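You operate a simulated robot arm through the tools that you are given. There is no shell and no other tool. Be economical: measure what you need, move in short steps, check, and stop when the job is done.

Carry out the task below with a simulated two-armed robot. There is one attempt and no reset: what you move stays moved.

JOB
Take the bolt cap on the corner table top and put it away on the packing table shelf. Put the pocket level on the corner table top away on the railing rack top. Take the water brush on the table head and put it away on the island table top. Take the blue pot and leave it on the label table top. Put the drip sponge on the bench end. Take the coaster brush and leave it on the bench patch. The order is free. Set down upright: bolt cap, pocket level, drip sponge.

It is judged by the outcome, as a careful person would: the job done as asked, and still so three seconds after it is handed in. It fails if anything else is knocked over, pushed out of place, dropped, spilled or broken. A push-on lid holds only when it is set on centred and level and pressed home; a screw cap is set on level and turned clockwise until tight.

ROBOT AND FRAMES
Two 7-joint arms with two-finger parallel grippers on one trunk, on a base that drives. Base frame: it is fixed to the floor where the robot stands at the start and does not move with it; the origin is under the middle of the robot, x ahead of it, y to its left, z up. Units: cm, degrees, N and s.
The left shoulder is at the start at [7, 17.7, 104.5], the right one opposite. With the tool pointing down near the work surface each hand reaches from about 10 to 70 cm from the robot's upright axis, wherever it stands, measured 20 degrees to its own side. Places, roughly: bench end [-450, -80, 80]; bench patch [-580, -170, 80]; blue pot (6x6x5 cm) [-990, -790, 90]; bolt cap (5x5x7 cm) [60, 20, 80]; coaster brush (5x5x13 cm) [-550, 250, 80]; drip sponge (9x5x5 cm) [-710, 270, 60]; island table top [-200, -620, 80]; label table top [-780, -860, 80]; packing table shelf [-770, 10, 40]; pocket level (16x3x5 cm) [60, 80, 80]; railing rack top [-1010, -410, 120]; water brush (5x5x13 cm) [-830, -540, 80]. Payload 3.43 kg a hand.
The TCP of each hand is the grasp point between the finger pads, 3 cm short of the fingertips. In the tool frame z runs along the fingers and y along their closing line. The gripper opens to 9.4 cm. The fingers are 2.8 cm wide and 1 cm thick; the gripper's body (5 by 9.6 cm) begins 5.5 cm behind the TCP.
Orientation is that of the tool frame in the base frame, as a unit quaternion [w, x, y, z]. With the fingers straight down and closing along the base's y, the tool's x points along the base's -x, its y along +y and its z along -z.

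CONTROLS
- The arms move only by the tool play_rows. It takes "left_motion", "right_motion" or both (then of equal length, played together; a hand with none holds still); each is one flat list of numbers, 7 for each row, row after row: the shift along the base's x, y, z in mm, then the turn, a rotation vector about the base's x, y, z in degrees, then the opening in per cent of the stroke, from 0 (shut) to 100 (fully open). In form: [dx, dy, dz, wx, wy, wz, gripper, dx, dy, dz, wx, wy, wz, gripper, ...]. A call has 1 to 20 rows; each row shifts and turns the commanded pose from where the row before left it. A row lasts 0.2 s, in which the tool goes at most 5 cm and 8.6 degrees; a call with a longer step from one row to the next is refused whole, and so is a gripper value outside its range. A pose out of reach is approached as far as the arm can. The call stops where the force on the tool passes 40 N (or 10 N more than at its start, if that is more) or the arm is blocked; 0.2 s more then pass. The fingers move at their own pace (about 15.3 cm/s each) and stop on an object; they squeeze with about 24 N. The grip force told is the motor's: it shows also when the fingers shut on nothing. Time passes only in rows, and 0.2 s behind the last, so rows that do not move let the fingers close. The reply holds the time, the measured pose of the TCP, the force on the tool along the base axes, the opening and the grip force, in the units named above and with some noise, with the torque about the TCP (base axes, N m) and any sound that the robot's microphone picked up.
- Cameras (640 x 400 px; columns grow to the right, rows downward): "scene" is now at [12.56, 5.35, 137.68]; the picture's right is [0.58, -0.81, 0.00], its down [-0.38, -0.28, -0.88] and it looks along [0.72, 0.51, -0.47] (base axes); focal length 273 px, centre (320, 200). "left" rides on the left gripper at [7.6, -1.4, -10.2] in its tool frame; the picture's right is [0.18, 0.98, 0.00], its down [-0.75, 0.14, -0.64] and it looks along [-0.63, 0.12, 0.77] (tool axes); focal length 243 px, centre (320, 200). "right" rides on the right gripper at [7.6, 1.4, -10.3] in its tool frame; the picture's right is [-0.18, 0.98, 0.00], its down [-0.75, -0.14, -0.64] and it looks along [-0.63, -0.12, 0.77] (tool axes); focal length 243 px, centre (320, 200). There is no depth. A picture from a camera that has moved, and an enlarged one, comes with that camera's place and axes in the base frame and with its lens.
- get_image(camera): a new picture of that camera. No time passes.
- slide_trunk(by): slides the trunk up (or, below 0, down) by that many cm; the arms and the scene camera ride with it, the base frame stays. It gives what a move gives, with no picture.
- steer(legs): drives the robot by 1 to 6 legs, each [ahead, turn to the left] in cm and degrees, along the robot's own axes; the way and the turn of a leg run together, so that a leg with both is an arc; at most 150 cm and 180 degrees a leg. The arms and the cameras ride along, it lands a little off, and it stops where it bumps. It gives what a move gives.
- pan_tilt(pan, tilt): turns the head with the scene camera to pan (to the left, within 86 degrees either way) and tilt (down, from -29 to 69), counted from straight ahead of the robot. It gives what a move gives.
- enlarge(camera, box): a new picture of the part [left, top, right, bottom] of that camera's present view, enlarged. No time passes.
- finish_job(): hands the job in; it is judged then, once.

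Work in short steps. Places have to be worked out from the pictures, the camera data and where the tool is seen: move nearer, look again, correct. Check each grasp and each placing, and mend what went wrong. You have 186 turns and 166 pictures in all, those below and enlarged ones among them. Open the grippers and draw the arms clear of the work before you hand the job in, unless the task says otherwise; then end with one line.

The tools are called after "Call:" by a JSON object that holds its "method" and its "body". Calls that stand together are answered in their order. play_rows: Moves the arms, as the interface text tells. Its arguments: {"type":"object","properties":{"left_motion":{"type":"array","items":{"type":"number"}},"right_motion":{"type":"array","items":{"type":"number"}}},"required":[]} The other tools are called the same way: slide_trunk (by) slides the trunk up or down; steer (legs) drives the base; pan_tilt (pan, tilt) turns the head that bears the scene camera; get_image (camera) takes a picture; enlarge (camera, box) takes an enlarged picture of a part of a camera's view; finish_job () hands the job in.

At the start:

```text
time: 0.0
left_position: [40.5, 42.55, 113.57]
left_orientation: [0.0, 0.002, 1.0, 0.0]
left_contact_force: [0.4, 0.0, 0.1]
left_torque: [-0.02, 0.01, 0.0]
left_grip_width: 9.39
left_finger_force: 0.0
right_position: [48.7, 5.11, 105.69]
right_orientation: [0.0, 0.003, 1.0, 0.0]
right_contact_force: [-0.6, 0.4, 0.1]
right_torque: [-0.03, 0.03, 0.01]
right_grip_width: 9.4
right_finger_force: 0.0
trunk travel left (down, up): [-62.5, 21.5]
robot x, y, heading: [0.01, -0.0, -0.2]
head pan, tilt: [35.7, 28.2]
```

scene: 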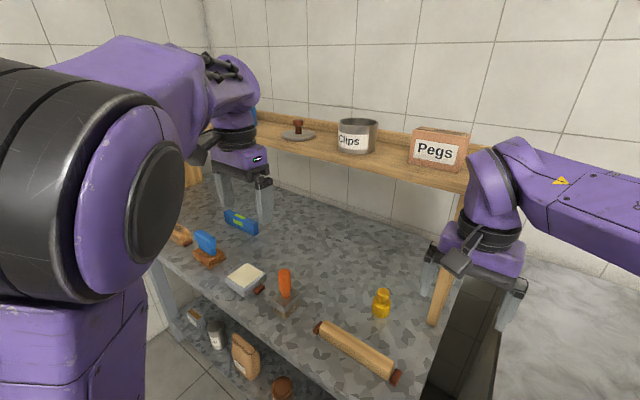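
right: 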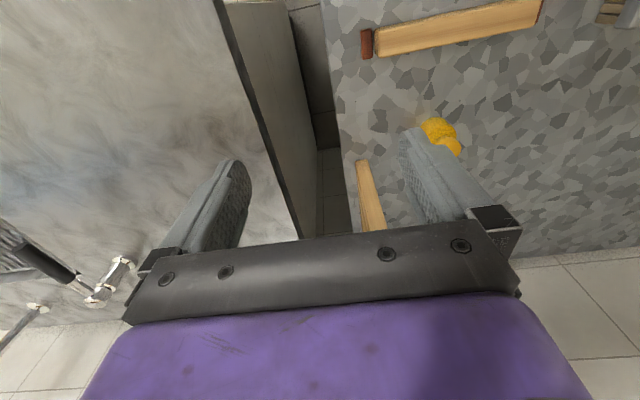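
left: 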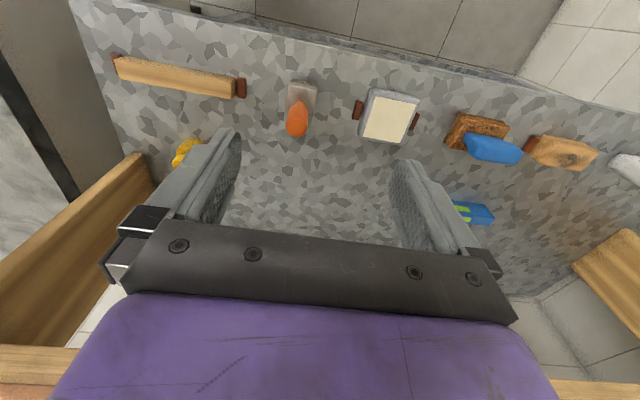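

I start by viewing the surroundings: the table in front, looking straight down-ahead.

Call:
{"method": "pan_tilt", "body": {"pan": 0, "tilt": 45}}

Call:
{"method": "get_image", "body": {"camera": "scene"}}

Call:
{"method": "pan_tilt", "body": {"pan": 80, "tilt": 25}}

Call:
{"method": "get_image", "body": {"camera": "scene"}}

```text
time: 1.0
left_position: [40.32, 42.43, 113.59]
left_orientation: [0.001, 0.002, 1.0, -0.001]
left_contact_force: [0.7, 0.4, 0.5]
left_torque: [0.01, 0.02, 0.02]
left_grip_width: 9.38
left_finger_force: 0.0
right_position: [48.71, 5.22, 105.68]
right_orientation: [0.0, 0.003, 1.0, 0.0]
right_contact_force: [-0.1, -0.2, -0.4]
right_torque: [-0.02, -0.03, -0.01]
right_grip_width: 9.41
right_finger_force: 0.0
trunk travel left (down, up): [-62.5, 21.5]
robot x, y, heading: [0.07, 0.24, -0.3]
head pan, tilt: [0.0, 45.0]
```

```text
162 pictures are left
camera scene: at [13.29, 0.04, 135.13], right [0.0, -1.0, 0.0], down [-0.71, 0.0, -0.71], along [0.71, 0.0, -0.71], focal length 273 px, centre (320, 200)
```

scene: 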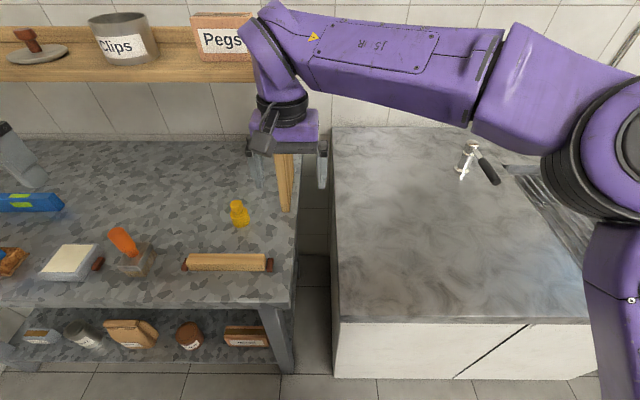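

```text
time: 2.5
left_position: [40.43, 42.62, 113.47]
left_orientation: [0.0, 0.001, 1.0, 0.0]
left_contact_force: [0.1, -0.1, 1.0]
left_torque: [-0.02, 0.01, -0.04]
left_grip_width: 9.39
left_finger_force: 0.1
right_position: [48.74, 5.09, 105.78]
right_orientation: [0.0, 0.003, 1.0, 0.0]
right_contact_force: [-0.3, 0.5, 0.2]
right_torque: [-0.01, -0.01, 0.0]
right_grip_width: 9.41
right_finger_force: 0.1
trunk travel left (down, up): [-62.5, 21.5]
robot x, y, heading: [0.18, 0.14, -0.1]
head pan, tilt: [80.0, 25.0]
```

```text
161 pictures are left
camera scene: at [6.77, 9.1, 138.18], right [0.98, -0.17, 0.0], down [-0.07, -0.42, -0.91], along [0.16, 0.89, -0.42], focal length 273 px, centre (320, 200)
```

scene: 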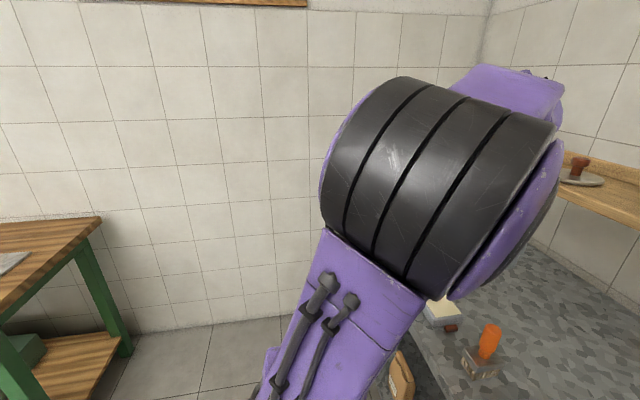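

The bolt cap is the yellow item near (60,20). I move the right hand aside and bring the left hand above it for a close look.

Call:
{"method": "play_rows", "body": {"left_motion": [20, -37, -10, 0, 0, 0, 100, 20, -37, -10, 0, 0, 0, 100, 20, -37, -10, 0, 0, 0, 100, 20, -37, -10, 0, 0, 0, 100, 20, -37, -10, 0, 0, 0, 100, 20, -37, -10, 0, 0, 0, 100], "right_motion": [0, -30, 10, 0, 0, 0, 100, 0, -30, 10, 0, 0, 0, 100, 0, -30, 10, 0, 0, 0, 100, 0, -30, 0, 0, 0, 0, 100, 0, -30, 0, 0, 0, 0, 100, 0, 0, 0, 0, 0, 0, 100]}}

Call:
{"method": "get_image", "body": {"camera": "left"}}

Call:
{"method": "pan_tilt", "body": {"pan": 30, "tilt": 40}}

Call:
{"method": "get_image", "body": {"camera": "scene"}}

```text
time: 4.0
left_position: [52.57, 20.4, 107.59]
left_orientation: [0.0, 0.001, 1.0, -0.001]
left_contact_force: [0.3, -0.1, 0.4]
left_torque: [0.05, 0.04, -0.03]
left_grip_width: 9.42
left_finger_force: 0.1
right_position: [48.87, -9.82, 108.63]
right_orientation: [-0.001, 0.003, 1.0, 0.001]
right_contact_force: [-0.7, 0.0, -0.4]
right_torque: [-0.05, 0.0, 0.01]
right_grip_width: 9.39
right_finger_force: 0.1
trunk travel left (down, up): [-62.5, 21.5]
robot x, y, heading: [0.26, -0.01, -0.1]
head pan, tilt: [80.0, 25.0]
```

```text
160 pictures are left
camera left: at [44.93, 18.97, 117.78], right [-0.18, 0.98, 0.0], down [0.75, 0.14, 0.64], along [0.63, 0.12, -0.77], focal length 243 px, centre (320, 200)
```

left: 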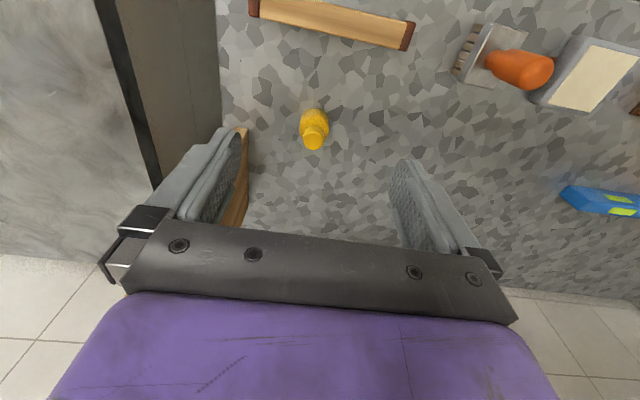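

```text
time: 5.1
left_position: [52.41, 20.38, 107.55]
left_orientation: [0.0, 0.002, 1.0, 0.0]
left_contact_force: [0.7, -1.2, 0.1]
left_torque: [0.0, -0.02, -0.02]
left_grip_width: 9.41
left_finger_force: 0.2
right_position: [48.83, -9.83, 108.59]
right_orientation: [0.0, 0.002, 1.0, 0.0]
right_contact_force: [0.3, 0.4, 0.2]
right_torque: [0.0, 0.03, -0.02]
right_grip_width: 9.38
right_finger_force: 0.1
trunk travel left (down, up): [-62.5, 21.5]
robot x, y, heading: [0.09, -0.09, 0.1]
head pan, tilt: [30.0, 40.0]
```

```text
159 pictures are left
camera scene: at [12.52, 4.27, 135.85], right [0.5, -0.87, 0.0], down [-0.56, -0.32, -0.77], along [0.66, 0.38, -0.64], focal length 273 px, centre (320, 200)
```

scene: 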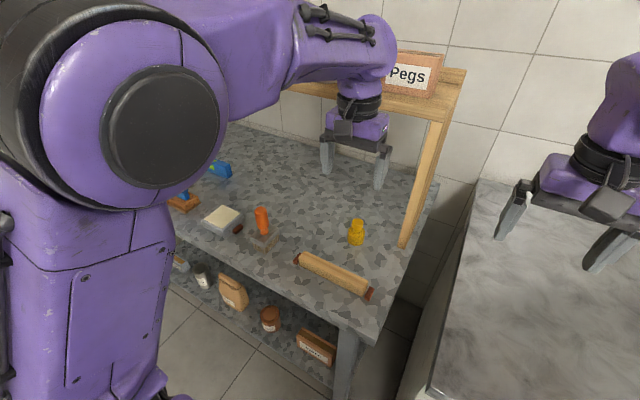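

The cap centre reads about (60, 21), table top near z=80. The destination is a low shelf, so I'll grasp with the hand pitched 50° forward; I go to a pre-grasp pose and look again.

Call:
{"method": "play_rows", "body": {"left_motion": [0, 1, -25, 0, -8.33, 0, 100, 0, 1, -25, 0, -8.33, 0, 100, 0, 1, -25, 0, -8.33, 0, 100, 0, 1, -25, 0, -8.33, 0, 100, 0, 0, -25, 0, -8.34, 0, 100, 0, 0, -25, 0, -8.34, 0, 100, 0, 0, 0, 0, 0, 0, 100]}}

Call:
{"method": "get_image", "body": {"camera": "left"}}

Call:
{"method": "enlarge", "body": {"camera": "scene", "box": [240, 160, 440, 285]}}

```text
time: 6.7
left_position: [52.57, 20.77, 92.81]
left_orientation: [0.425, -0.004, 0.905, -0.009]
left_contact_force: [0.1, -0.3, -1.0]
left_torque: [0.0, -0.01, 0.01]
left_grip_width: 9.39
left_finger_force: 0.0
right_position: [48.55, -9.66, 108.74]
right_orientation: [0.0, 0.003, 1.0, 0.0]
right_contact_force: [0.4, 0.8, 0.9]
right_torque: [0.01, -0.01, 0.0]
right_grip_width: 9.39
right_finger_force: 0.1
trunk travel left (down, up): [-62.5, 21.5]
robot x, y, heading: [-0.03, 0.42, -0.1]
head pan, tilt: [30.0, 40.0]
```

```text
158 pictures are left
camera left: at [39.78, 19.36, 93.6], right [-0.12, 0.98, -0.16], down [-0.01, 0.16, 0.99], along [0.99, 0.12, -0.01], focal length 243 px, centre (320, 200)
```

left: 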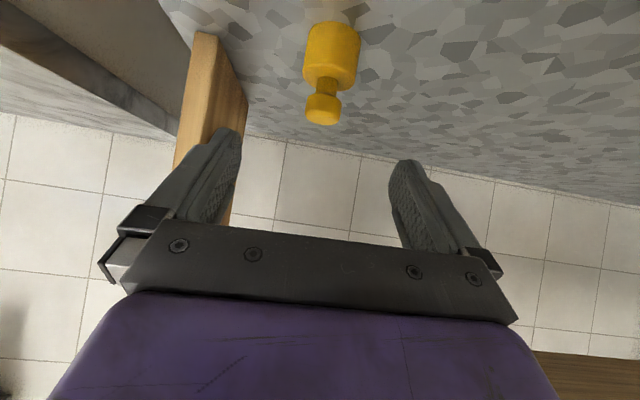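

```text
3.20 times, centred on (340, 222) of scene
camera zoom: at [12.46, 4.41, 135.85], right [0.5, -0.87, 0.0], down [-0.56, -0.32, -0.77], along [0.66, 0.38, -0.64], focal length 874 px, centre (256, 128)
```

zoom: 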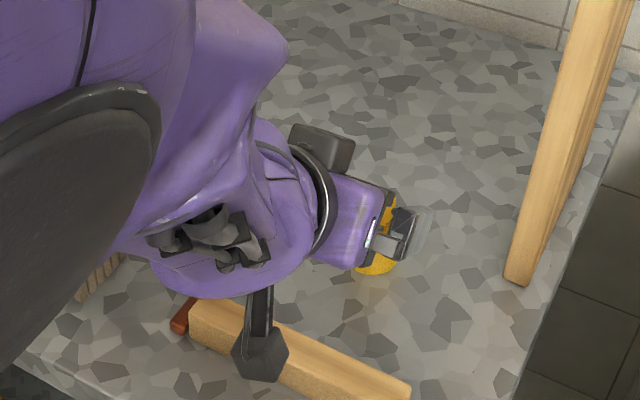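

The cap stands with axis at about (60.2, 20.9), z 80–87. I advance along the tool, then close.

Call:
{"method": "play_rows", "body": {"left_motion": [14, 0, -18, 0, 0, 0, 100, 14, 0, -18, 0, 0, 0, 100, 14, 0, -18, 0, 0, 0, 100, 14, 0, -18, 0, 0, 0, 100, 14, 0, -16, 0, 0, 0, 100, 0, 0, 0, 0, 0, 0, 100]}}

Call:
{"method": "get_image", "body": {"camera": "left"}}

```text
time: 8.1
left_position: [59.72, 21.21, 84.06]
left_orientation: [0.425, -0.011, 0.905, -0.006]
left_contact_force: [-0.3, 0.8, 0.0]
left_torque: [0.01, 0.02, -0.01]
left_grip_width: 9.4
left_finger_force: 0.1
right_position: [48.69, -9.8, 108.59]
right_orientation: [0.0, 0.003, 1.0, 0.0]
right_contact_force: [-0.1, -0.5, 0.2]
right_torque: [0.0, 0.01, -0.02]
right_grip_width: 9.41
right_finger_force: 0.0
trunk travel left (down, up): [-62.5, 21.5]
robot x, y, heading: [-0.12, -0.16, 0.1]
head pan, tilt: [30.0, 40.0]
```

```text
156 pictures are left
camera left: at [46.94, 19.7, 84.75], right [-0.13, 0.98, -0.16], down [-0.01, 0.16, 0.99], along [0.99, 0.13, -0.01], focal length 243 px, centre (320, 200)
```

left: 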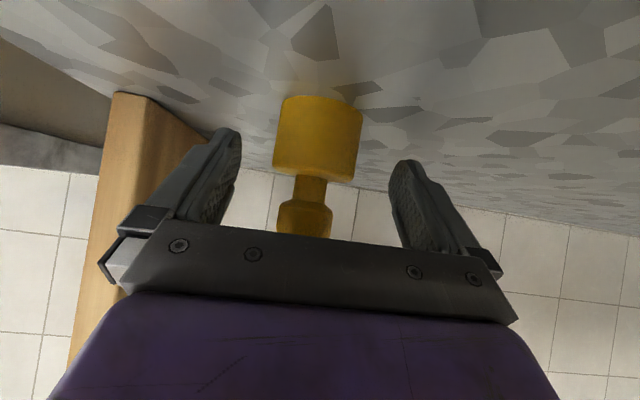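

The cap body is centred between the fingers. Closing, then lifting.

Call:
{"method": "play_rows", "body": {"left_motion": [0, 0, 0, 0, 0, 0, 0, 0, 0, 0, 0, 0, 0, 0, 0, 0, 0, 0, 0, 0, 0, 0, 0, 20, 0, 0, 0, 0, 0, 0, 40, 0, 0, 0, 0, -10, 0, 40, 0, 0, 0, 0, -20, 0, 40, 0, 0, 0, 0]}}

Call:
{"method": "get_image", "body": {"camera": "left"}}

```text
time: 9.7
left_position: [56.5, 20.77, 97.69]
left_orientation: [0.424, 0.003, 0.906, 0.001]
left_contact_force: [-1.0, -0.9, -1.1]
left_torque: [0.01, 0.01, -0.01]
left_grip_width: 4.44
left_finger_force: 24.0
right_position: [48.59, -9.94, 108.8]
right_orientation: [0.001, 0.003, 1.0, 0.0]
right_contact_force: [-1.0, -0.1, 0.3]
right_torque: [-0.01, 0.01, -0.04]
right_grip_width: 9.4
right_finger_force: 0.1
trunk travel left (down, up): [-62.5, 21.5]
robot x, y, heading: [-0.02, -0.16, 0.0]
head pan, tilt: [30.0, 40.0]
```

```text
155 pictures are left
camera left: at [43.76, 19.35, 98.45], right [-0.11, 0.98, -0.14], down [-0.01, 0.14, 0.99], along [0.99, 0.11, -0.01], focal length 243 px, centre (320, 200)
```

left: 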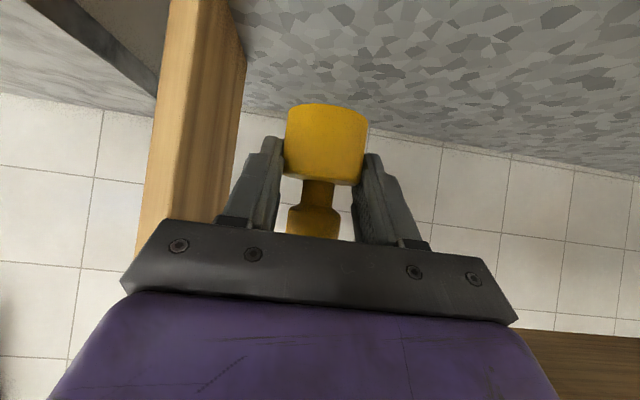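

The cap is held upright (4.4 cm wide). I retract both arms and drive left along the table to reach the pocket level with the right hand.

Call:
{"method": "play_rows", "body": {"left_motion": [-30, 2, 24, 0, 0, 0, 0, -34, 2, 24, 0, 0, 0, 0, -34, 2, 24, 0, 0, 0, 0, -34, 2, 24, 0, 0, 0, 0, -34, 2, 24, 0, 0, 0, 0, -34, 2, 20, 0, 0, 0, 0], "right_motion": [-21, -8, 5, 0, 0, 0, 100, -21, -8, 5, 0, 0, 0, 100, -21, -8, 5, 0, 0, 0, 100, -21, -8, 5, 0, 0, 0, 100, -21, -8, 5, 0, 0, 0, 100, -21, -8, 5, 0, 0, 0, 100]}}

Call:
{"method": "steer", "body": {"legs": [[0, 90], [58, 0], [0, -55]]}}

Call:
{"method": "pan_tilt", "body": {"pan": -15, "tilt": 40}}

Call:
{"method": "get_image", "body": {"camera": "scene"}}

Call:
{"method": "get_image", "body": {"camera": "right"}}

```text
time: 11.1
left_position: [55.82, 20.69, 98.22]
left_orientation: [0.423, 0.002, 0.906, 0.001]
left_contact_force: [-0.6, -0.7, 0.1]
left_torque: [0.01, -0.02, 0.0]
left_grip_width: 4.41
left_finger_force: 24.0
left hand out of reach, approached as far as the arm can: row 1, 2, 3, 4, 5, 6
right_position: [35.98, -14.69, 111.67]
right_orientation: [0.001, 0.003, 1.0, 0.0]
right_contact_force: [-0.6, -0.2, 0.2]
right_torque: [0.01, -0.04, -0.01]
right_grip_width: 9.39
right_finger_force: 0.1
trunk travel left (down, up): [-62.5, 21.5]
robot x, y, heading: [-0.31, -0.0, -0.1]
head pan, tilt: [30.0, 40.0]
```

```text
time: 20.8
left_position: [31.7, 108.55, 98.21]
left_orientation: [0.401, -0.28, 0.862, 0.132]
left_contact_force: [0.6, 1.0, -1.0]
left_torque: [0.04, -0.03, -0.01]
left_grip_width: 4.38
left_finger_force: 24.5
right_position: [36.86, 68.09, 111.69]
right_orientation: [0.0, -0.309, 0.951, 0.0]
right_contact_force: [0.6, 0.2, -0.1]
right_torque: [0.03, 0.0, 0.01]
right_grip_width: 9.38
right_finger_force: 0.0
trunk travel left (down, up): [-62.5, 21.5]
robot x, y, heading: [-1.03, 58.33, 36.4]
head pan, tilt: [30.0, 40.0]
```

```text
time: 21.9
left_position: [31.7, 108.52, 98.23]
left_orientation: [0.4, -0.28, 0.863, 0.132]
left_contact_force: [-0.8, -0.4, -0.4]
left_torque: [0.03, 0.02, 0.0]
left_grip_width: 4.41
left_finger_force: 24.0
right_position: [36.64, 68.33, 111.63]
right_orientation: [0.0, -0.309, 0.951, -0.001]
right_contact_force: [0.1, 0.3, 0.3]
right_torque: [0.01, -0.02, -0.01]
right_grip_width: 9.42
right_finger_force: 0.1
trunk travel left (down, up): [-62.5, 21.5]
robot x, y, heading: [-0.97, 58.72, 36.5]
head pan, tilt: [-15.0, 40.0]
```

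```text
154 pictures are left
camera scene: at [11.07, 64.73, 135.85], right [0.36, -0.93, 0.0], down [-0.6, -0.23, -0.77], along [0.71, 0.28, -0.64], focal length 273 px, centre (320, 200)
```

scene: 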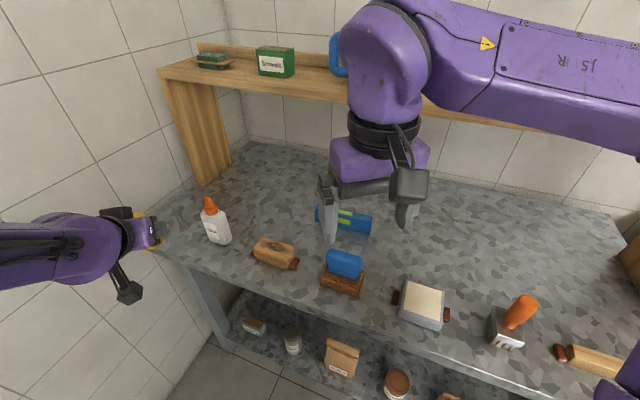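

```text
153 pictures are left
camera right: at [29.83, 64.85, 121.77], right [-0.43, 0.9, 0.0], down [0.69, 0.33, 0.64], along [0.58, 0.28, -0.77], focal length 243 px, centre (320, 200)
```

right: 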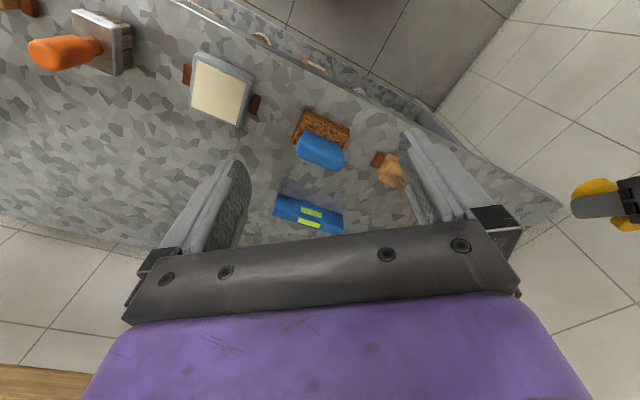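

The level lies at about (63, 78), its long axis roughly along y (bearing ~104°). I turn the right hand 68° while moving above it.

Call:
{"method": "play_rows", "body": {"right_motion": [32, 12, -17, 0, 0, 8.5, 100, 32, 12, -17, 0, 0, 8.5, 100, 32, 12, -17, 0, 0, 8.5, 100, 32, 12, -17, 0, 0, 8.5, 100, 32, 12, -17, 0, 0, 8.5, 100, 32, 12, -17, 0, 0, 8.5, 100, 32, 12, -17, 0, 0, 8.5, 100, 32, 12, -17, 0, 0, 8.5, 100, 0, 0, 0, 0, 0, 0, 100]}}

Call:
{"method": "get_image", "body": {"camera": "right"}}

Call:
{"method": "get_image", "body": {"camera": "scene"}}

```text
time: 23.9
left_position: [31.85, 108.57, 98.26]
left_orientation: [0.402, -0.281, 0.861, 0.133]
left_contact_force: [0.4, -0.1, -0.3]
left_torque: [0.0, 0.0, 0.01]
left_grip_width: 4.41
left_finger_force: 24.0
right_position: [40.88, 69.86, 109.45]
right_orientation: [0.001, -0.395, 0.919, 0.001]
right_contact_force: [1.0, 0.2, -0.5]
right_torque: [0.0, 0.03, 0.03]
right_grip_width: 9.39
right_finger_force: 0.1
right hand out of reach, approached as far as the arm can: row 2, 3, 4, 5, 6, 7, 8
trunk travel left (down, up): [-62.5, 21.5]
robot x, y, heading: [-1.03, 58.45, 36.3]
head pan, tilt: [-15.0, 40.0]
```

```text
152 pictures are left
camera right: at [34.6, 65.16, 119.54], right [-0.59, 0.81, 0.0], down [0.62, 0.45, 0.64], along [0.52, 0.38, -0.77], focal length 243 px, centre (320, 200)
```

right: 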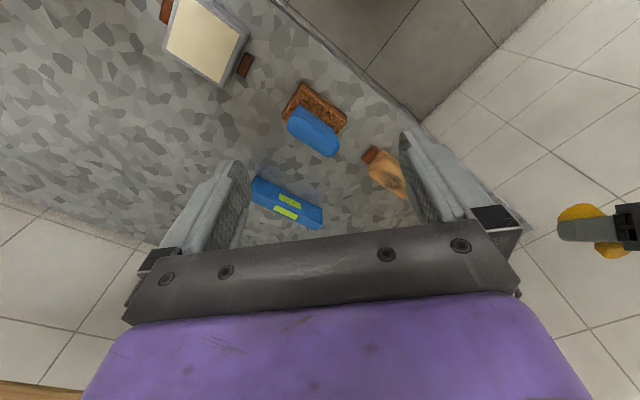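

```text
151 pictures are left
camera scene: at [11.08, 64.72, 135.85], right [0.36, -0.93, 0.0], down [-0.6, -0.23, -0.77], along [0.71, 0.28, -0.64], focal length 273 px, centre (320, 200)
```

scene: 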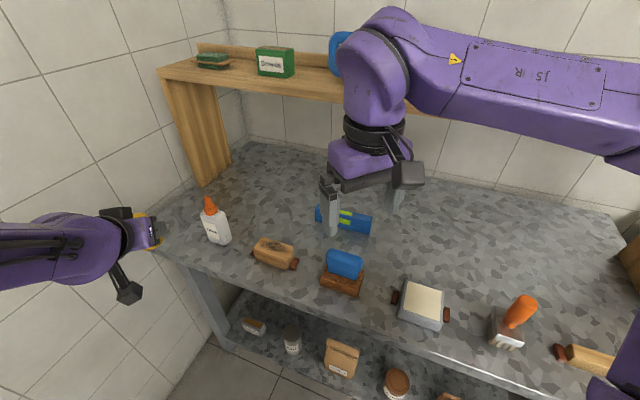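

The positive turn is limited; I try the opposite turn (-122°), reaching the same finger line.

Call:
{"method": "play_rows", "body": {"right_motion": [14, 5.6, 0, 0, 0, -8.5, 100, 14, 5.6, 0, 0, 0, -8.5, 100, 14, 5.6, 0, 0, 0, -8.5, 100, 14, 5.6, 0, 0, 0, -8.5, 100, 14, 5.6, 0, 0, 0, -8.5, 100, 14, 5.6, 0, 0, 0, -8.5, 100, 14, 5.6, 0, 0, 0, -8.5, 100, 14, 5.6, 0, 0, 0, -8.5, 100, 14, 5.6, 0, 0, 0, -8.5, 100, 14, 5.6, 0, 0, 0, -8.5, 100, 14, 5.6, 0, 0, 0, -8.5, 100, 14, 5.6, 0, 0, 0, -8.5, 100, 14, 5.6, 0, 0, 0, -8.5, 100, 14, 5.6, 0, 0, 0, -8.5, 100, 0, 0, 0, 0, 0, 0, 100]}}

Call:
{"method": "get_image", "body": {"camera": "right"}}

```text
time: 26.8
left_position: [31.07, 108.47, 98.51]
left_orientation: [0.403, -0.282, 0.86, 0.133]
left_contact_force: [0.9, -1.0, -0.1]
left_torque: [0.01, 0.03, 0.05]
left_grip_width: 4.41
left_finger_force: 23.7
right_position: [57.74, 78.14, 109.43]
right_orientation: [-0.003, 0.539, 0.842, -0.004]
right_contact_force: [-30.1, 9.4, -1.1]
right_torque: [-0.53, -1.79, 0.85]
right_grip_width: 8.09
right_finger_force: 0.0
trunk travel left (down, up): [-62.5, 21.5]
robot x, y, heading: [-1.27, 58.97, 36.5]
head pan, tilt: [-15.0, 40.0]
stopped in row 14 (right hand): the force on the tool passed its limit (the readings are from after the stop); the commanded pose is now the measured one
```

```text
150 pictures are left
camera right: at [56.11, 85.7, 119.66], right [0.97, 0.24, -0.01], down [0.19, -0.74, 0.64], along [0.15, -0.63, -0.76], focal length 243 px, centre (320, 200)
```

right: 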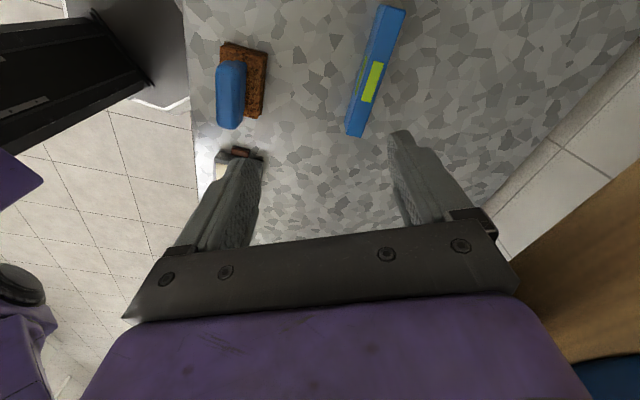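

The finger touched the shelf edge (x≈63, z≈112–115), and the level sits right under it at about (64.5, 78.6), axis bearing ~97°. I back off and re-orient the hand: yaw −18°, and tilt 50° so the wrist stays low under the shelf.

Call:
{"method": "play_rows", "body": {"right_motion": [-20, -9, 0, 0, 0, 0, 100, -20, -9, 0, 0, 0, 0, 100, -15, -9, 0, 0, 0, -6, 100, -10, -9, 0, 0, 0, -6, 100, -10, -9, 0, 0, 0, -6, 100, -5, -9, 0, 8.28, 0.98, 0, 100, -5, -9, 0, 8.28, 0.98, 0, 100, -5, -9, 0, 8.28, 0.98, 0, 100, 0, 0, 0, 8.28, 0.98, 0, 100, 0, 0, 0, 8.28, 0.98, 0, 100, 0, 0, 0, 8.28, 0.98, 0, 100, 0, 0, 0, 0, 0, 0, 100]}}

Call:
{"method": "get_image", "body": {"camera": "right"}}

Call:
{"method": "get_image", "body": {"camera": "scene"}}

```text
time: 29.4
left_position: [31.6, 108.47, 98.26]
left_orientation: [0.402, -0.281, 0.861, 0.133]
left_contact_force: [0.5, -0.1, -0.6]
left_torque: [-0.01, -0.03, 0.02]
left_grip_width: 4.37
left_finger_force: 24.0
right_position: [49.74, 70.77, 109.22]
right_orientation: [-0.322, 0.604, 0.676, 0.274]
right_contact_force: [-0.3, 0.3, 0.6]
right_torque: [-0.03, 0.01, 0.02]
right_grip_width: 9.41
right_finger_force: 0.0
trunk travel left (down, up): [-62.5, 21.5]
robot x, y, heading: [-1.06, 58.88, 36.3]
head pan, tilt: [-15.0, 40.0]
```

```text
149 pictures are left
camera right: at [51.85, 67.91, 121.47], right [0.99, 0.0, -0.16], down [-0.03, -0.99, -0.16], along [-0.16, 0.16, -0.97], focal length 243 px, centre (320, 200)
```

right: 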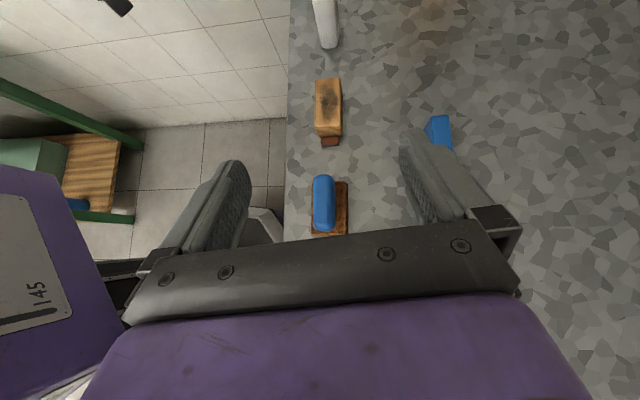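

```text
148 pictures are left
camera scene: at [11.0, 64.8, 135.85], right [0.37, -0.93, 0.0], down [-0.6, -0.24, -0.77], along [0.71, 0.28, -0.64], focal length 273 px, centre (320, 200)
```

scene: 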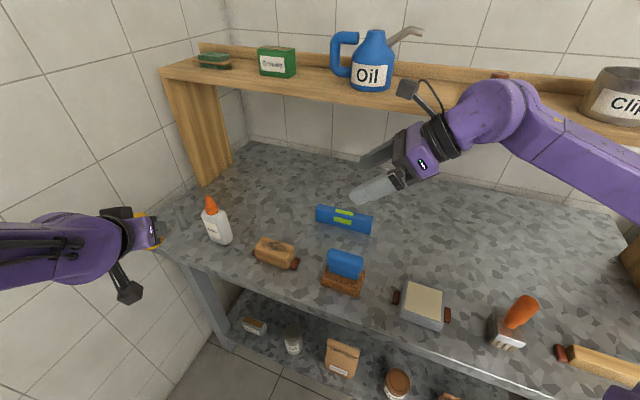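

The pose is right. I move down in front of the shelf edge, then under it to just above the level.

Call:
{"method": "play_rows", "body": {"right_motion": [24, 25, -21, 0, 0, 0, 100, 24, 25, -21, 0, 0, 0, 100, 25, 26, -20, 0, 0, 0, 100, 2, 0, -37, 0, 0, 0, 100, 2, 0, -37, 0, 0, 0, 100, 1, 0, -36, 0, 0, 0, 100, 23, 0, -7, 0, 0, 0, 100, 23, 0, -7, 0, 0, 0, 100, 23, 0, -6, 0, 0, 0, 100, 0, 0, 0, 0, 0, 0, 100]}}

Call:
{"method": "get_image", "body": {"camera": "right"}}

Call:
{"method": "get_image", "body": {"camera": "scene"}}

```text
time: 31.6
left_position: [31.58, 108.52, 98.34]
left_orientation: [0.401, -0.282, 0.862, 0.133]
left_contact_force: [0.4, 0.0, 0.5]
left_torque: [-0.01, 0.0, 0.01]
left_grip_width: 4.39
left_finger_force: 24.4
right_position: [64.38, 78.37, 89.94]
right_orientation: [-0.322, 0.604, 0.676, 0.274]
right_contact_force: [-0.4, -0.1, 0.7]
right_torque: [0.01, -0.01, 0.01]
right_grip_width: 9.38
right_finger_force: 0.0
trunk travel left (down, up): [-62.5, 21.5]
robot x, y, heading: [-0.84, 58.77, 36.5]
head pan, tilt: [-15.0, 40.0]
```

```text
147 pictures are left
camera right: at [66.51, 75.58, 102.22], right [0.99, 0.0, -0.16], down [-0.03, -0.99, -0.16], along [-0.16, 0.16, -0.97], focal length 243 px, centre (320, 200)
```

right: 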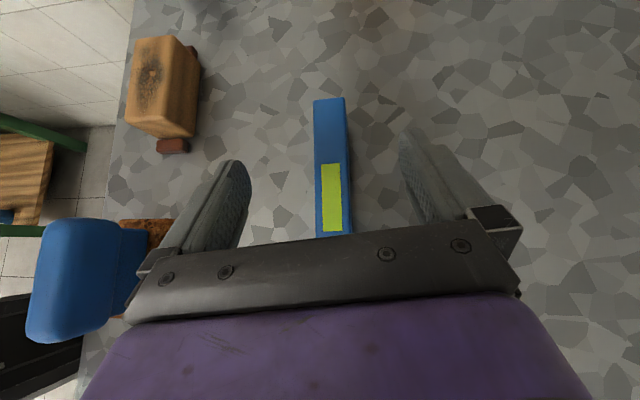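

```text
146 pictures are left
camera scene: at [10.96, 64.71, 135.86], right [0.37, -0.93, 0.0], down [-0.6, -0.24, -0.77], along [0.71, 0.28, -0.64], focal length 273 px, centre (320, 200)
```

scene: 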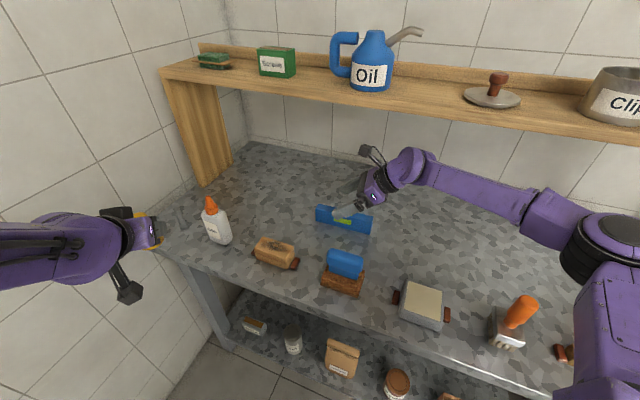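

Level centred between the fingers at x≈64.6. I descend 6 cm, close, and lift slightly.

Call:
{"method": "play_rows", "body": {"right_motion": [0, -3, -20, 0, 0, 0, 100, 0, -3, -20, 0, 0, 0, 100, 0, -2, -18, 0, 0, 0, 100, 0, 0, 0, 0, 0, 0, 100, 0, 0, 0, 0, 0, 0, 0, 0, 0, 0, 0, 0, 0, 0, 0, 0, 0, 0, 0, 0, 0, 0, 0, 0, 0, 0, 0, 0, 0, 0, 12, 0, 0, 0, 0]}}

Call:
{"method": "get_image", "body": {"camera": "right"}}

```text
time: 33.6
left_position: [31.58, 108.56, 98.35]
left_orientation: [0.402, -0.281, 0.861, 0.133]
left_contact_force: [-0.5, -0.2, -0.4]
left_torque: [0.0, 0.04, 0.0]
left_grip_width: 4.37
left_finger_force: 24.1
right_position: [64.38, 77.44, 85.31]
right_orientation: [-0.322, 0.605, 0.675, 0.273]
right_contact_force: [-0.3, 0.4, -1.6]
right_torque: [-0.02, 0.0, -0.01]
right_grip_width: 3.01
right_finger_force: 23.7
trunk travel left (down, up): [-62.5, 21.5]
robot x, y, heading: [-1.12, 58.88, 36.4]
head pan, tilt: [-15.0, 40.0]
```

```text
145 pictures are left
camera right: at [66.46, 74.68, 97.63], right [0.99, 0.0, -0.16], down [-0.03, -0.99, -0.16], along [-0.16, 0.16, -0.97], focal length 243 px, centre (320, 200)
```

right: 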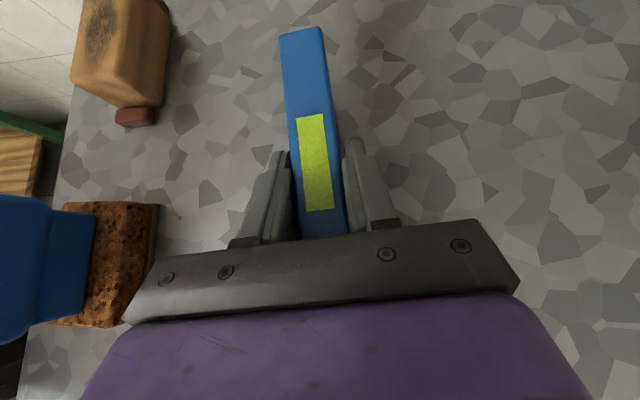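

The level is held (3.0 cm). I draw it out horizontally from under the shelf, then up and back.

Call:
{"method": "play_rows", "body": {"right_motion": [-20, 0, 6, 0, 0, 0, 0, -25, 0, 2, 0, 0, 0, 0, -28, 0, 2, 0, 0, 0, 0, -7, 0, 30, 0, 0, 0, 0, -7, 0, 30, 0, 0, 0, 0, -25, -5, 30, 0, 0, 0, 0, -25, -5, 30, 0, 0, 0, 0, -25, -5, 30, 0, 0, 0, 0, -25, -5, 30, 0, 0, 0, 0, -25, -5, 30, 0, 0, 0, 0]}}

Call:
{"method": "get_image", "body": {"camera": "scene"}}

```text
time: 35.8
left_position: [31.54, 108.52, 98.14]
left_orientation: [0.402, -0.281, 0.861, 0.132]
left_contact_force: [0.1, 0.0, -0.3]
left_torque: [0.02, 0.03, -0.01]
left_grip_width: 4.37
left_finger_force: 23.7
right_position: [43.2, 75.11, 107.58]
right_orientation: [-0.32, 0.605, 0.676, 0.274]
right_contact_force: [-0.1, 0.1, -1.2]
right_torque: [-0.02, -0.03, -0.03]
right_grip_width: 3.01
right_finger_force: 23.8
trunk travel left (down, up): [-62.5, 21.5]
robot x, y, heading: [-1.18, 59.07, 36.6]
head pan, tilt: [-15.0, 40.0]
```

```text
144 pictures are left
camera scene: at [10.91, 64.75, 135.86], right [0.37, -0.93, 0.0], down [-0.6, -0.24, -0.77], along [0.71, 0.28, -0.64], focal length 273 px, centre (320, 200)
```

scene: 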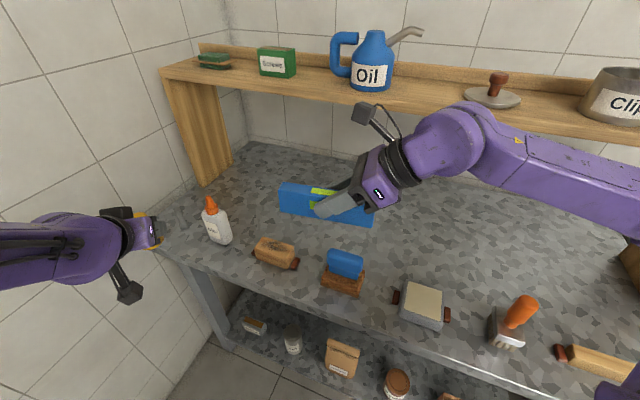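

Both items are held. Before driving I check the area to the left/behind.

Call:
{"method": "pan_tilt", "body": {"pan": 86, "tilt": 22}}

Call:
{"method": "get_image", "body": {"camera": "scene"}}

```text
time: 37.6
left_position: [31.73, 108.54, 98.2]
left_orientation: [0.401, -0.281, 0.862, 0.133]
left_contact_force: [0.3, 0.3, -0.4]
left_torque: [0.01, -0.01, 0.0]
left_grip_width: 4.36
left_finger_force: 24.2
right_position: [43.33, 75.08, 107.42]
right_orientation: [-0.322, 0.604, 0.676, 0.274]
right_contact_force: [-0.1, -0.1, -1.4]
right_torque: [-0.03, 0.01, 0.0]
right_grip_width: 3.0
right_finger_force: 24.0
trunk travel left (down, up): [-62.5, 21.5]
robot x, y, heading: [-1.12, 58.47, 36.6]
head pan, tilt: [85.9, 22.0]
```

```text
143 pictures are left
camera scene: at [-1.84, 69.47, 138.67], right [0.84, 0.54, 0.0], down [0.2, -0.32, -0.93], along [-0.5, 0.78, -0.37], focal length 273 px, centre (320, 200)
```

scene: 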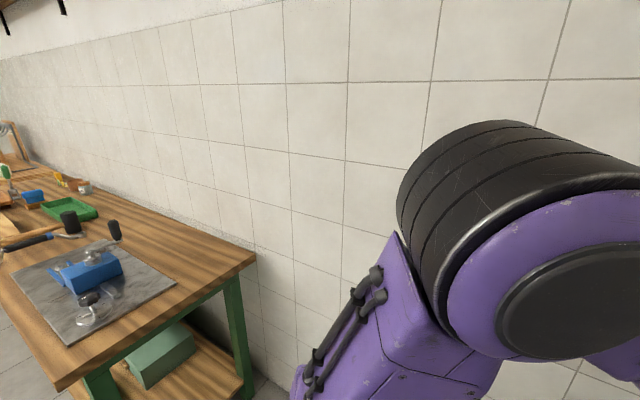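

A bench runs along the left wall. I back off diagonally, turn to face −x, and look at the room.

Call:
{"method": "steer", "body": {"legs": [[-50, 0], [0, 143.5]]}}

Call:
{"method": "pan_tilt", "body": {"pan": 0, "tilt": 12}}

Call:
{"method": "get_image", "body": {"camera": "scene"}}

Call:
{"method": "pan_tilt", "body": {"pan": 50, "tilt": 12}}

Call:
{"method": "get_image", "body": {"camera": "scene"}}

```text
time: 46.5
left_position: [-96.47, 6.6, 98.19]
left_orientation: [0.007, 0.906, 0.01, -0.423]
left_contact_force: [0.6, 0.9, 0.2]
left_torque: [0.0, 0.02, 0.01]
left_grip_width: 4.34
left_finger_force: 23.6
right_position: [-87.18, 40.93, 107.46]
right_orientation: [-0.358, -0.463, 0.779, -0.225]
right_contact_force: [-0.1, 0.0, -1.3]
right_torque: [0.01, 0.02, 0.0]
right_grip_width: 3.03
right_finger_force: 24.0
trunk travel left (down, up): [-62.5, 21.5]
robot x, y, heading: [-41.1, 28.62, -178.6]
head pan, tilt: [85.9, 22.0]
```

```text
time: 48.1
left_position: [-96.59, 6.82, 98.31]
left_orientation: [0.007, 0.906, 0.011, -0.423]
left_contact_force: [0.0, 0.4, -0.4]
left_torque: [0.01, -0.02, 0.01]
left_grip_width: 4.35
left_finger_force: 24.6
right_position: [-87.04, 40.91, 107.46]
right_orientation: [-0.358, -0.463, 0.779, -0.225]
right_contact_force: [-0.7, -0.9, -1.4]
right_torque: [0.01, -0.02, 0.0]
right_grip_width: 3.01
right_finger_force: 23.7
trunk travel left (down, up): [-62.5, 21.5]
robot x, y, heading: [-41.16, 28.76, -178.6]
head pan, tilt: [0.0, 12.0]
```

```text
142 pictures are left
camera scene: at [-55.4, 28.57, 140.29], right [-0.03, 1.0, 0.0], down [0.21, 0.01, -0.98], along [-0.98, -0.03, -0.21], focal length 273 px, centre (320, 200)
```

scene: 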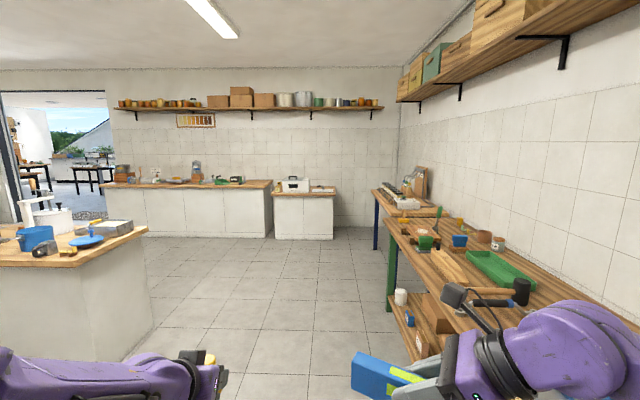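

```text
time: 49.3
left_position: [-96.55, 6.69, 98.26]
left_orientation: [0.007, 0.906, 0.01, -0.423]
left_contact_force: [-0.5, 0.0, 0.3]
left_torque: [0.0, -0.02, 0.0]
left_grip_width: 4.36
left_finger_force: 23.9
right_position: [-87.05, 40.87, 107.43]
right_orientation: [-0.358, -0.463, 0.779, -0.224]
right_contact_force: [-0.7, 0.2, -1.8]
right_torque: [0.03, 0.0, 0.01]
right_grip_width: 3.0
right_finger_force: 23.8
trunk travel left (down, up): [-62.5, 21.5]
robot x, y, heading: [-40.63, 28.95, -178.4]
head pan, tilt: [50.0, 12.0]
```

```text
141 pictures are left
camera scene: at [-51.88, 21.54, 140.29], right [-0.78, 0.62, 0.0], down [0.13, 0.16, -0.98], along [-0.61, -0.77, -0.21], focal length 273 px, centre (320, 200)
```

scene: 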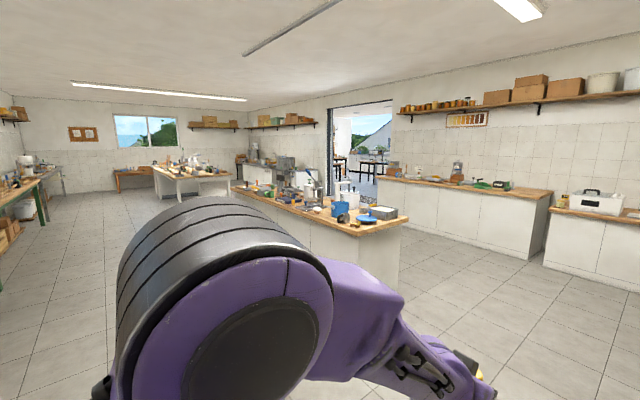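

The room map: a door in the west wall at about y≈−310…−490, x≈−500; an island near (−190, −85…−285). I drive west around it, then south toward the door.

Call:
{"method": "steer", "body": {"legs": [[0, 12], [150, 0], [147, 0], [0, 76.6], [150, 0], [150, 0]]}}

Call:
{"method": "pan_tilt", "body": {"pan": 0, "tilt": 12}}

Call:
{"method": "get_image", "body": {"camera": "scene"}}

Call:
{"method": "pan_tilt", "body": {"pan": -75, "tilt": 12}}

Call:
{"method": "get_image", "body": {"camera": "scene"}}

```text
time: 81.8
left_position: [-314.28, -393.1, 98.05]
left_orientation: [0.299, 0.644, 0.638, -0.298]
left_contact_force: [0.8, 1.0, -0.6]
left_torque: [0.01, 0.01, 0.03]
left_grip_width: 4.37
left_finger_force: 24.5
right_position: [-348.15, -382.66, 107.44]
right_orientation: [0.101, 0.875, -0.237, 0.41]
right_contact_force: [-0.4, 0.2, -1.6]
right_torque: [-0.01, 0.03, -0.03]
right_grip_width: 3.02
right_finger_force: 23.8
trunk travel left (down, up): [-62.5, 21.5]
robot x, y, heading: [-334.75, -337.06, -90.2]
head pan, tilt: [50.0, 12.0]
```

```text
time: 83.0
left_position: [-314.16, -393.12, 98.29]
left_orientation: [0.299, 0.644, 0.638, -0.299]
left_contact_force: [-0.2, -0.2, 0.2]
left_torque: [-0.03, -0.02, -0.02]
left_grip_width: 4.34
left_finger_force: 24.2
right_position: [-348.07, -382.5, 107.45]
right_orientation: [0.1, 0.875, -0.237, 0.41]
right_contact_force: [-0.8, -0.3, -1.4]
right_torque: [0.01, 0.02, -0.02]
right_grip_width: 3.0
right_finger_force: 24.0
trunk travel left (down, up): [-62.5, 21.5]
robot x, y, heading: [-334.81, -337.19, -90.1]
head pan, tilt: [0.0, 12.0]
```

```text
140 pictures are left
camera scene: at [-334.7, -351.39, 140.29], right [-1.0, 0.0, 0.0], down [0.0, 0.21, -0.98], along [0.0, -0.98, -0.21], focal length 273 px, centre (320, 200)
```

scene: 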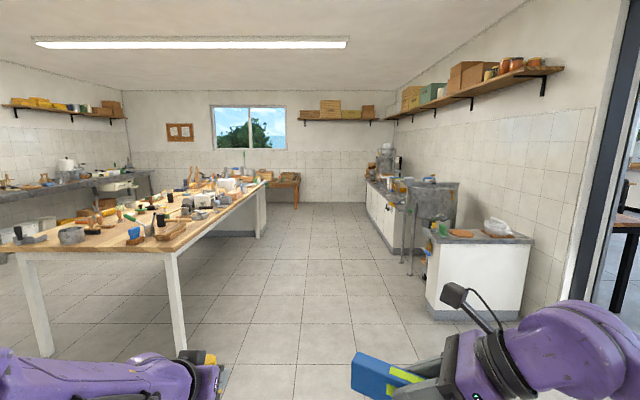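

```text
time: 84.5
left_position: [-314.26, -393.15, 98.29]
left_orientation: [0.299, 0.643, 0.638, -0.299]
left_contact_force: [-0.4, 0.4, -0.7]
left_torque: [-0.02, 0.04, 0.01]
left_grip_width: 4.28
left_finger_force: 24.1
right_position: [-348.12, -382.54, 107.44]
right_orientation: [0.1, 0.875, -0.237, 0.41]
right_contact_force: [0.6, 0.3, -2.3]
right_torque: [0.01, 0.0, -0.01]
right_grip_width: 3.0
right_finger_force: 23.8
trunk travel left (down, up): [-62.5, 21.5]
robot x, y, heading: [-334.23, -337.03, -89.6]
head pan, tilt: [-75.0, 12.0]
```

```text
139 pictures are left
camera scene: at [-343.69, -344.45, 140.29], right [-0.26, 0.97, 0.0], down [0.2, 0.05, -0.98], along [-0.95, -0.25, -0.21], focal length 273 px, centre (320, 200)
```

scene: 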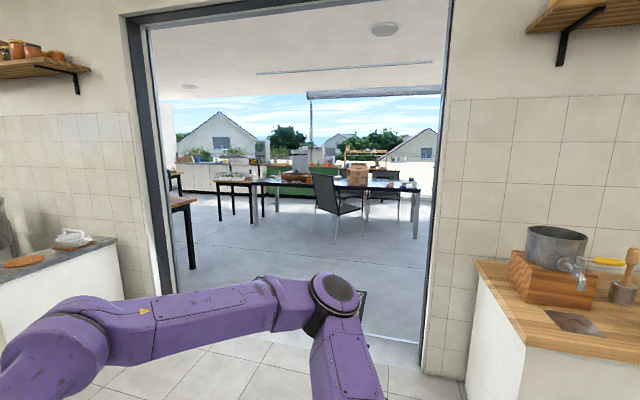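

The doorway spans y≈−318…−502 at x≈−506. I drive through its centre onto the patio and look around.

Call:
{"method": "steer", "body": {"legs": [[70, 0], [0, -90.4], [140, 0], [140, 0], [0, -60]]}}

Call:
{"method": "pan_tilt", "body": {"pan": -40, "tilt": 14}}

Call:
{"method": "get_image", "body": {"camera": "scene"}}

Call:
{"method": "pan_tilt", "body": {"pan": 35, "tilt": 14}}

Call:
{"method": "get_image", "body": {"camera": "scene"}}

```text
time: 108.0
left_position: [-663.11, -374.78, 98.19]
left_orientation: [-0.205, 0.791, -0.443, -0.37]
left_contact_force: [0.0, -0.7, 0.5]
left_torque: [0.03, 0.02, 0.05]
left_grip_width: 4.35
left_finger_force: 24.0
right_position: [-628.98, -365.7, 107.42]
right_orientation: [-0.421, -0.013, 0.907, -0.016]
right_contact_force: [-0.5, 0.1, -1.2]
right_torque: [-0.01, -0.02, -0.03]
right_grip_width: 3.0
right_finger_force: 23.7
trunk travel left (down, up): [-62.5, 21.5]
robot x, y, heading: [-616.09, -411.42, 122.2]
head pan, tilt: [-75.0, 12.0]
```

```text
time: 109.0
left_position: [-663.21, -374.83, 98.29]
left_orientation: [-0.204, 0.791, -0.442, -0.37]
left_contact_force: [-0.3, 0.7, 0.3]
left_torque: [-0.03, 0.0, -0.01]
left_grip_width: 4.36
left_finger_force: 23.9
right_position: [-628.89, -365.65, 107.36]
right_orientation: [-0.422, -0.013, 0.906, -0.016]
right_contact_force: [0.1, -0.3, -1.8]
right_torque: [0.0, -0.01, 0.02]
right_grip_width: 3.03
right_finger_force: 23.8
trunk travel left (down, up): [-62.5, 21.5]
robot x, y, heading: [-616.05, -411.58, 121.8]
head pan, tilt: [-40.0, 14.0]
```

```text
138 pictures are left
camera scene: at [-617.21, -397.84, 139.97], right [0.99, -0.14, 0.0], down [-0.03, -0.24, -0.97], along [0.14, 0.96, -0.24], focal length 273 px, centre (320, 200)
```

scene: 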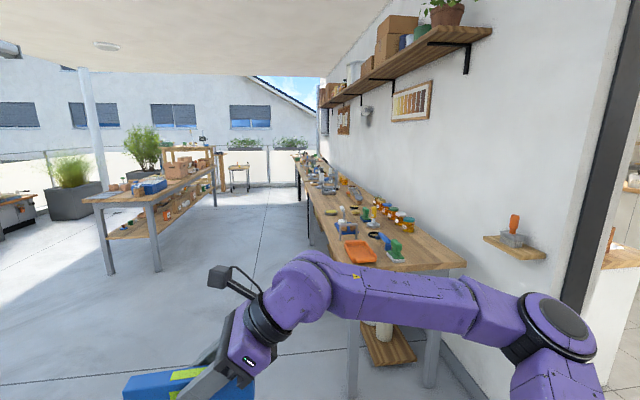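

```text
time: 110.5
left_position: [-663.06, -374.77, 98.27]
left_orientation: [-0.204, 0.791, -0.442, -0.37]
left_contact_force: [-0.3, -0.2, -0.2]
left_torque: [0.01, 0.0, -0.03]
left_grip_width: 4.34
left_finger_force: 23.7
right_position: [-628.9, -365.7, 107.37]
right_orientation: [-0.423, -0.013, 0.906, -0.016]
right_contact_force: [-0.1, -0.9, -2.0]
right_torque: [0.01, -0.01, 0.01]
right_grip_width: 3.02
right_finger_force: 24.1
trunk travel left (down, up): [-62.5, 21.5]
robot x, y, heading: [-616.3, -411.72, 121.9]
head pan, tilt: [35.0, 14.0]
```

```text
137 pictures are left
camera scene: at [-627.13, -403.41, 139.97], right [0.39, 0.92, 0.0], down [0.22, -0.1, -0.97], along [-0.89, 0.38, -0.24], focal length 273 px, centre (320, 200)
```

scene: 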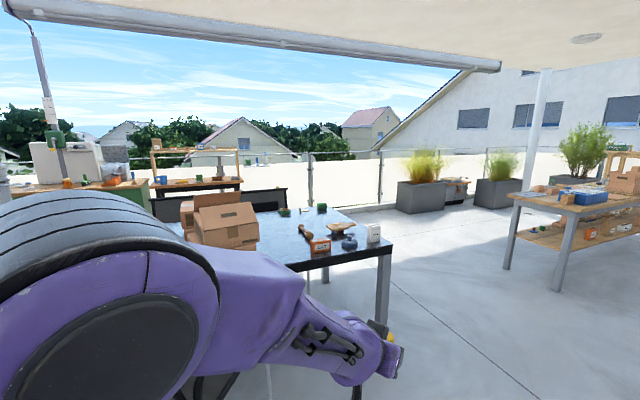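

The packing table is to the north (x −750…−795, y −115…135), the long bench at x>−594. I drive up the aisle between them and look at the lower shelf.

Call:
{"method": "steer", "body": {"legs": [[0, -24.4], [140, 0], [140, 0], [110, 0]]}}

Call:
{"method": "pan_tilt", "body": {"pan": 60, "tilt": 35}}

Call:
{"method": "get_image", "body": {"camera": "scene"}}

```text
time: 130.4
left_position: [-692.9, 25.77, 98.34]
left_orientation: [-0.279, 0.678, -0.602, -0.317]
left_contact_force: [-0.3, -0.3, -0.9]
left_torque: [-0.01, -0.04, 0.02]
left_grip_width: 4.35
left_finger_force: 24.1
right_position: [-657.85, 19.6, 107.43]
right_orientation: [-0.415, 0.181, 0.888, 0.075]
right_contact_force: [-0.3, 0.3, -2.4]
right_torque: [-0.03, -0.07, 0.0]
right_grip_width: 3.02
right_finger_force: 23.9
trunk travel left (down, up): [-62.5, 21.5]
robot x, y, heading: [-665.44, -27.22, 97.1]
head pan, tilt: [35.0, 14.0]
```

```text
time: 131.3
left_position: [-692.89, 25.64, 98.2]
left_orientation: [-0.28, 0.677, -0.602, -0.317]
left_contact_force: [0.2, -0.2, -0.1]
left_torque: [-0.02, 0.03, -0.02]
left_grip_width: 4.35
left_finger_force: 24.1
right_position: [-657.93, 19.6, 107.51]
right_orientation: [-0.417, 0.181, 0.888, 0.075]
right_contact_force: [0.5, 1.1, -1.9]
right_torque: [0.0, -0.05, 0.01]
right_grip_width: 3.02
right_finger_force: 24.0
trunk travel left (down, up): [-62.5, 21.5]
robot x, y, heading: [-665.14, -27.37, 97.1]
head pan, tilt: [60.0, 35.0]
```

```text
136 pictures are left
camera scene: at [-673.98, -18.8, 136.61], right [0.39, 0.92, 0.0], down [0.53, -0.22, -0.82], along [-0.75, 0.32, -0.57], focal length 273 px, centre (320, 200)
```

scene: 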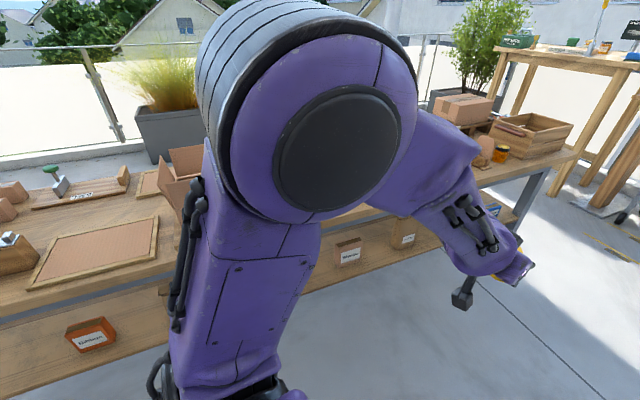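

I turn to face the packing table (west) and look down at the shelf.

Call:
{"method": "steer", "body": {"legs": [[0, 83]]}}

Call:
{"method": "pan_tilt", "body": {"pan": 0, "tilt": 35}}

Call:
{"method": "get_image", "body": {"camera": "scene"}}

```text
time: 135.3
left_position: [-721.32, -48.07, 98.19]
left_orientation: [0.001, 0.907, -0.001, -0.422]
left_contact_force: [-0.6, -0.1, 0.1]
left_torque: [0.01, 0.03, -0.04]
left_grip_width: 4.35
left_finger_force: 23.1
right_position: [-711.08, -14.27, 107.48]
right_orientation: [-0.361, -0.454, 0.785, -0.219]
right_contact_force: [0.2, -0.6, -1.8]
right_torque: [0.0, 0.0, 0.01]
right_grip_width: 3.01
right_finger_force: 24.4
trunk travel left (down, up): [-62.5, 21.5]
robot x, y, heading: [-665.39, -27.35, -179.7]
head pan, tilt: [60.0, 35.0]
```

```text
time: 136.6
left_position: [-721.26, -48.19, 98.21]
left_orientation: [0.001, 0.906, -0.001, -0.422]
left_contact_force: [0.7, 0.6, -0.3]
left_torque: [0.01, -0.01, -0.01]
left_grip_width: 4.35
left_finger_force: 23.5
right_position: [-711.0, -14.15, 107.44]
right_orientation: [-0.362, -0.453, 0.784, -0.22]
right_contact_force: [0.4, 0.6, -2.4]
right_torque: [0.01, -0.02, 0.01]
right_grip_width: 3.01
right_finger_force: 23.4
trunk travel left (down, up): [-62.5, 21.5]
robot x, y, heading: [-665.6, -27.72, -179.9]
head pan, tilt: [0.0, 35.0]
```

```text
135 pictures are left
camera scene: at [-679.12, -27.27, 136.6], right [0.0, 1.0, 0.0], down [0.57, 0.0, -0.82], along [-0.82, 0.0, -0.57], focal length 273 px, centre (320, 200)
```

scene: 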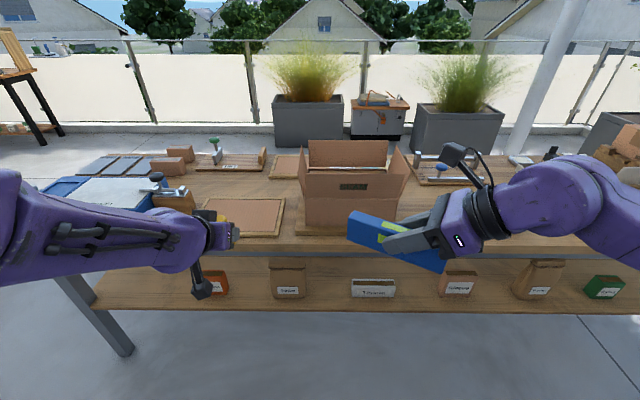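

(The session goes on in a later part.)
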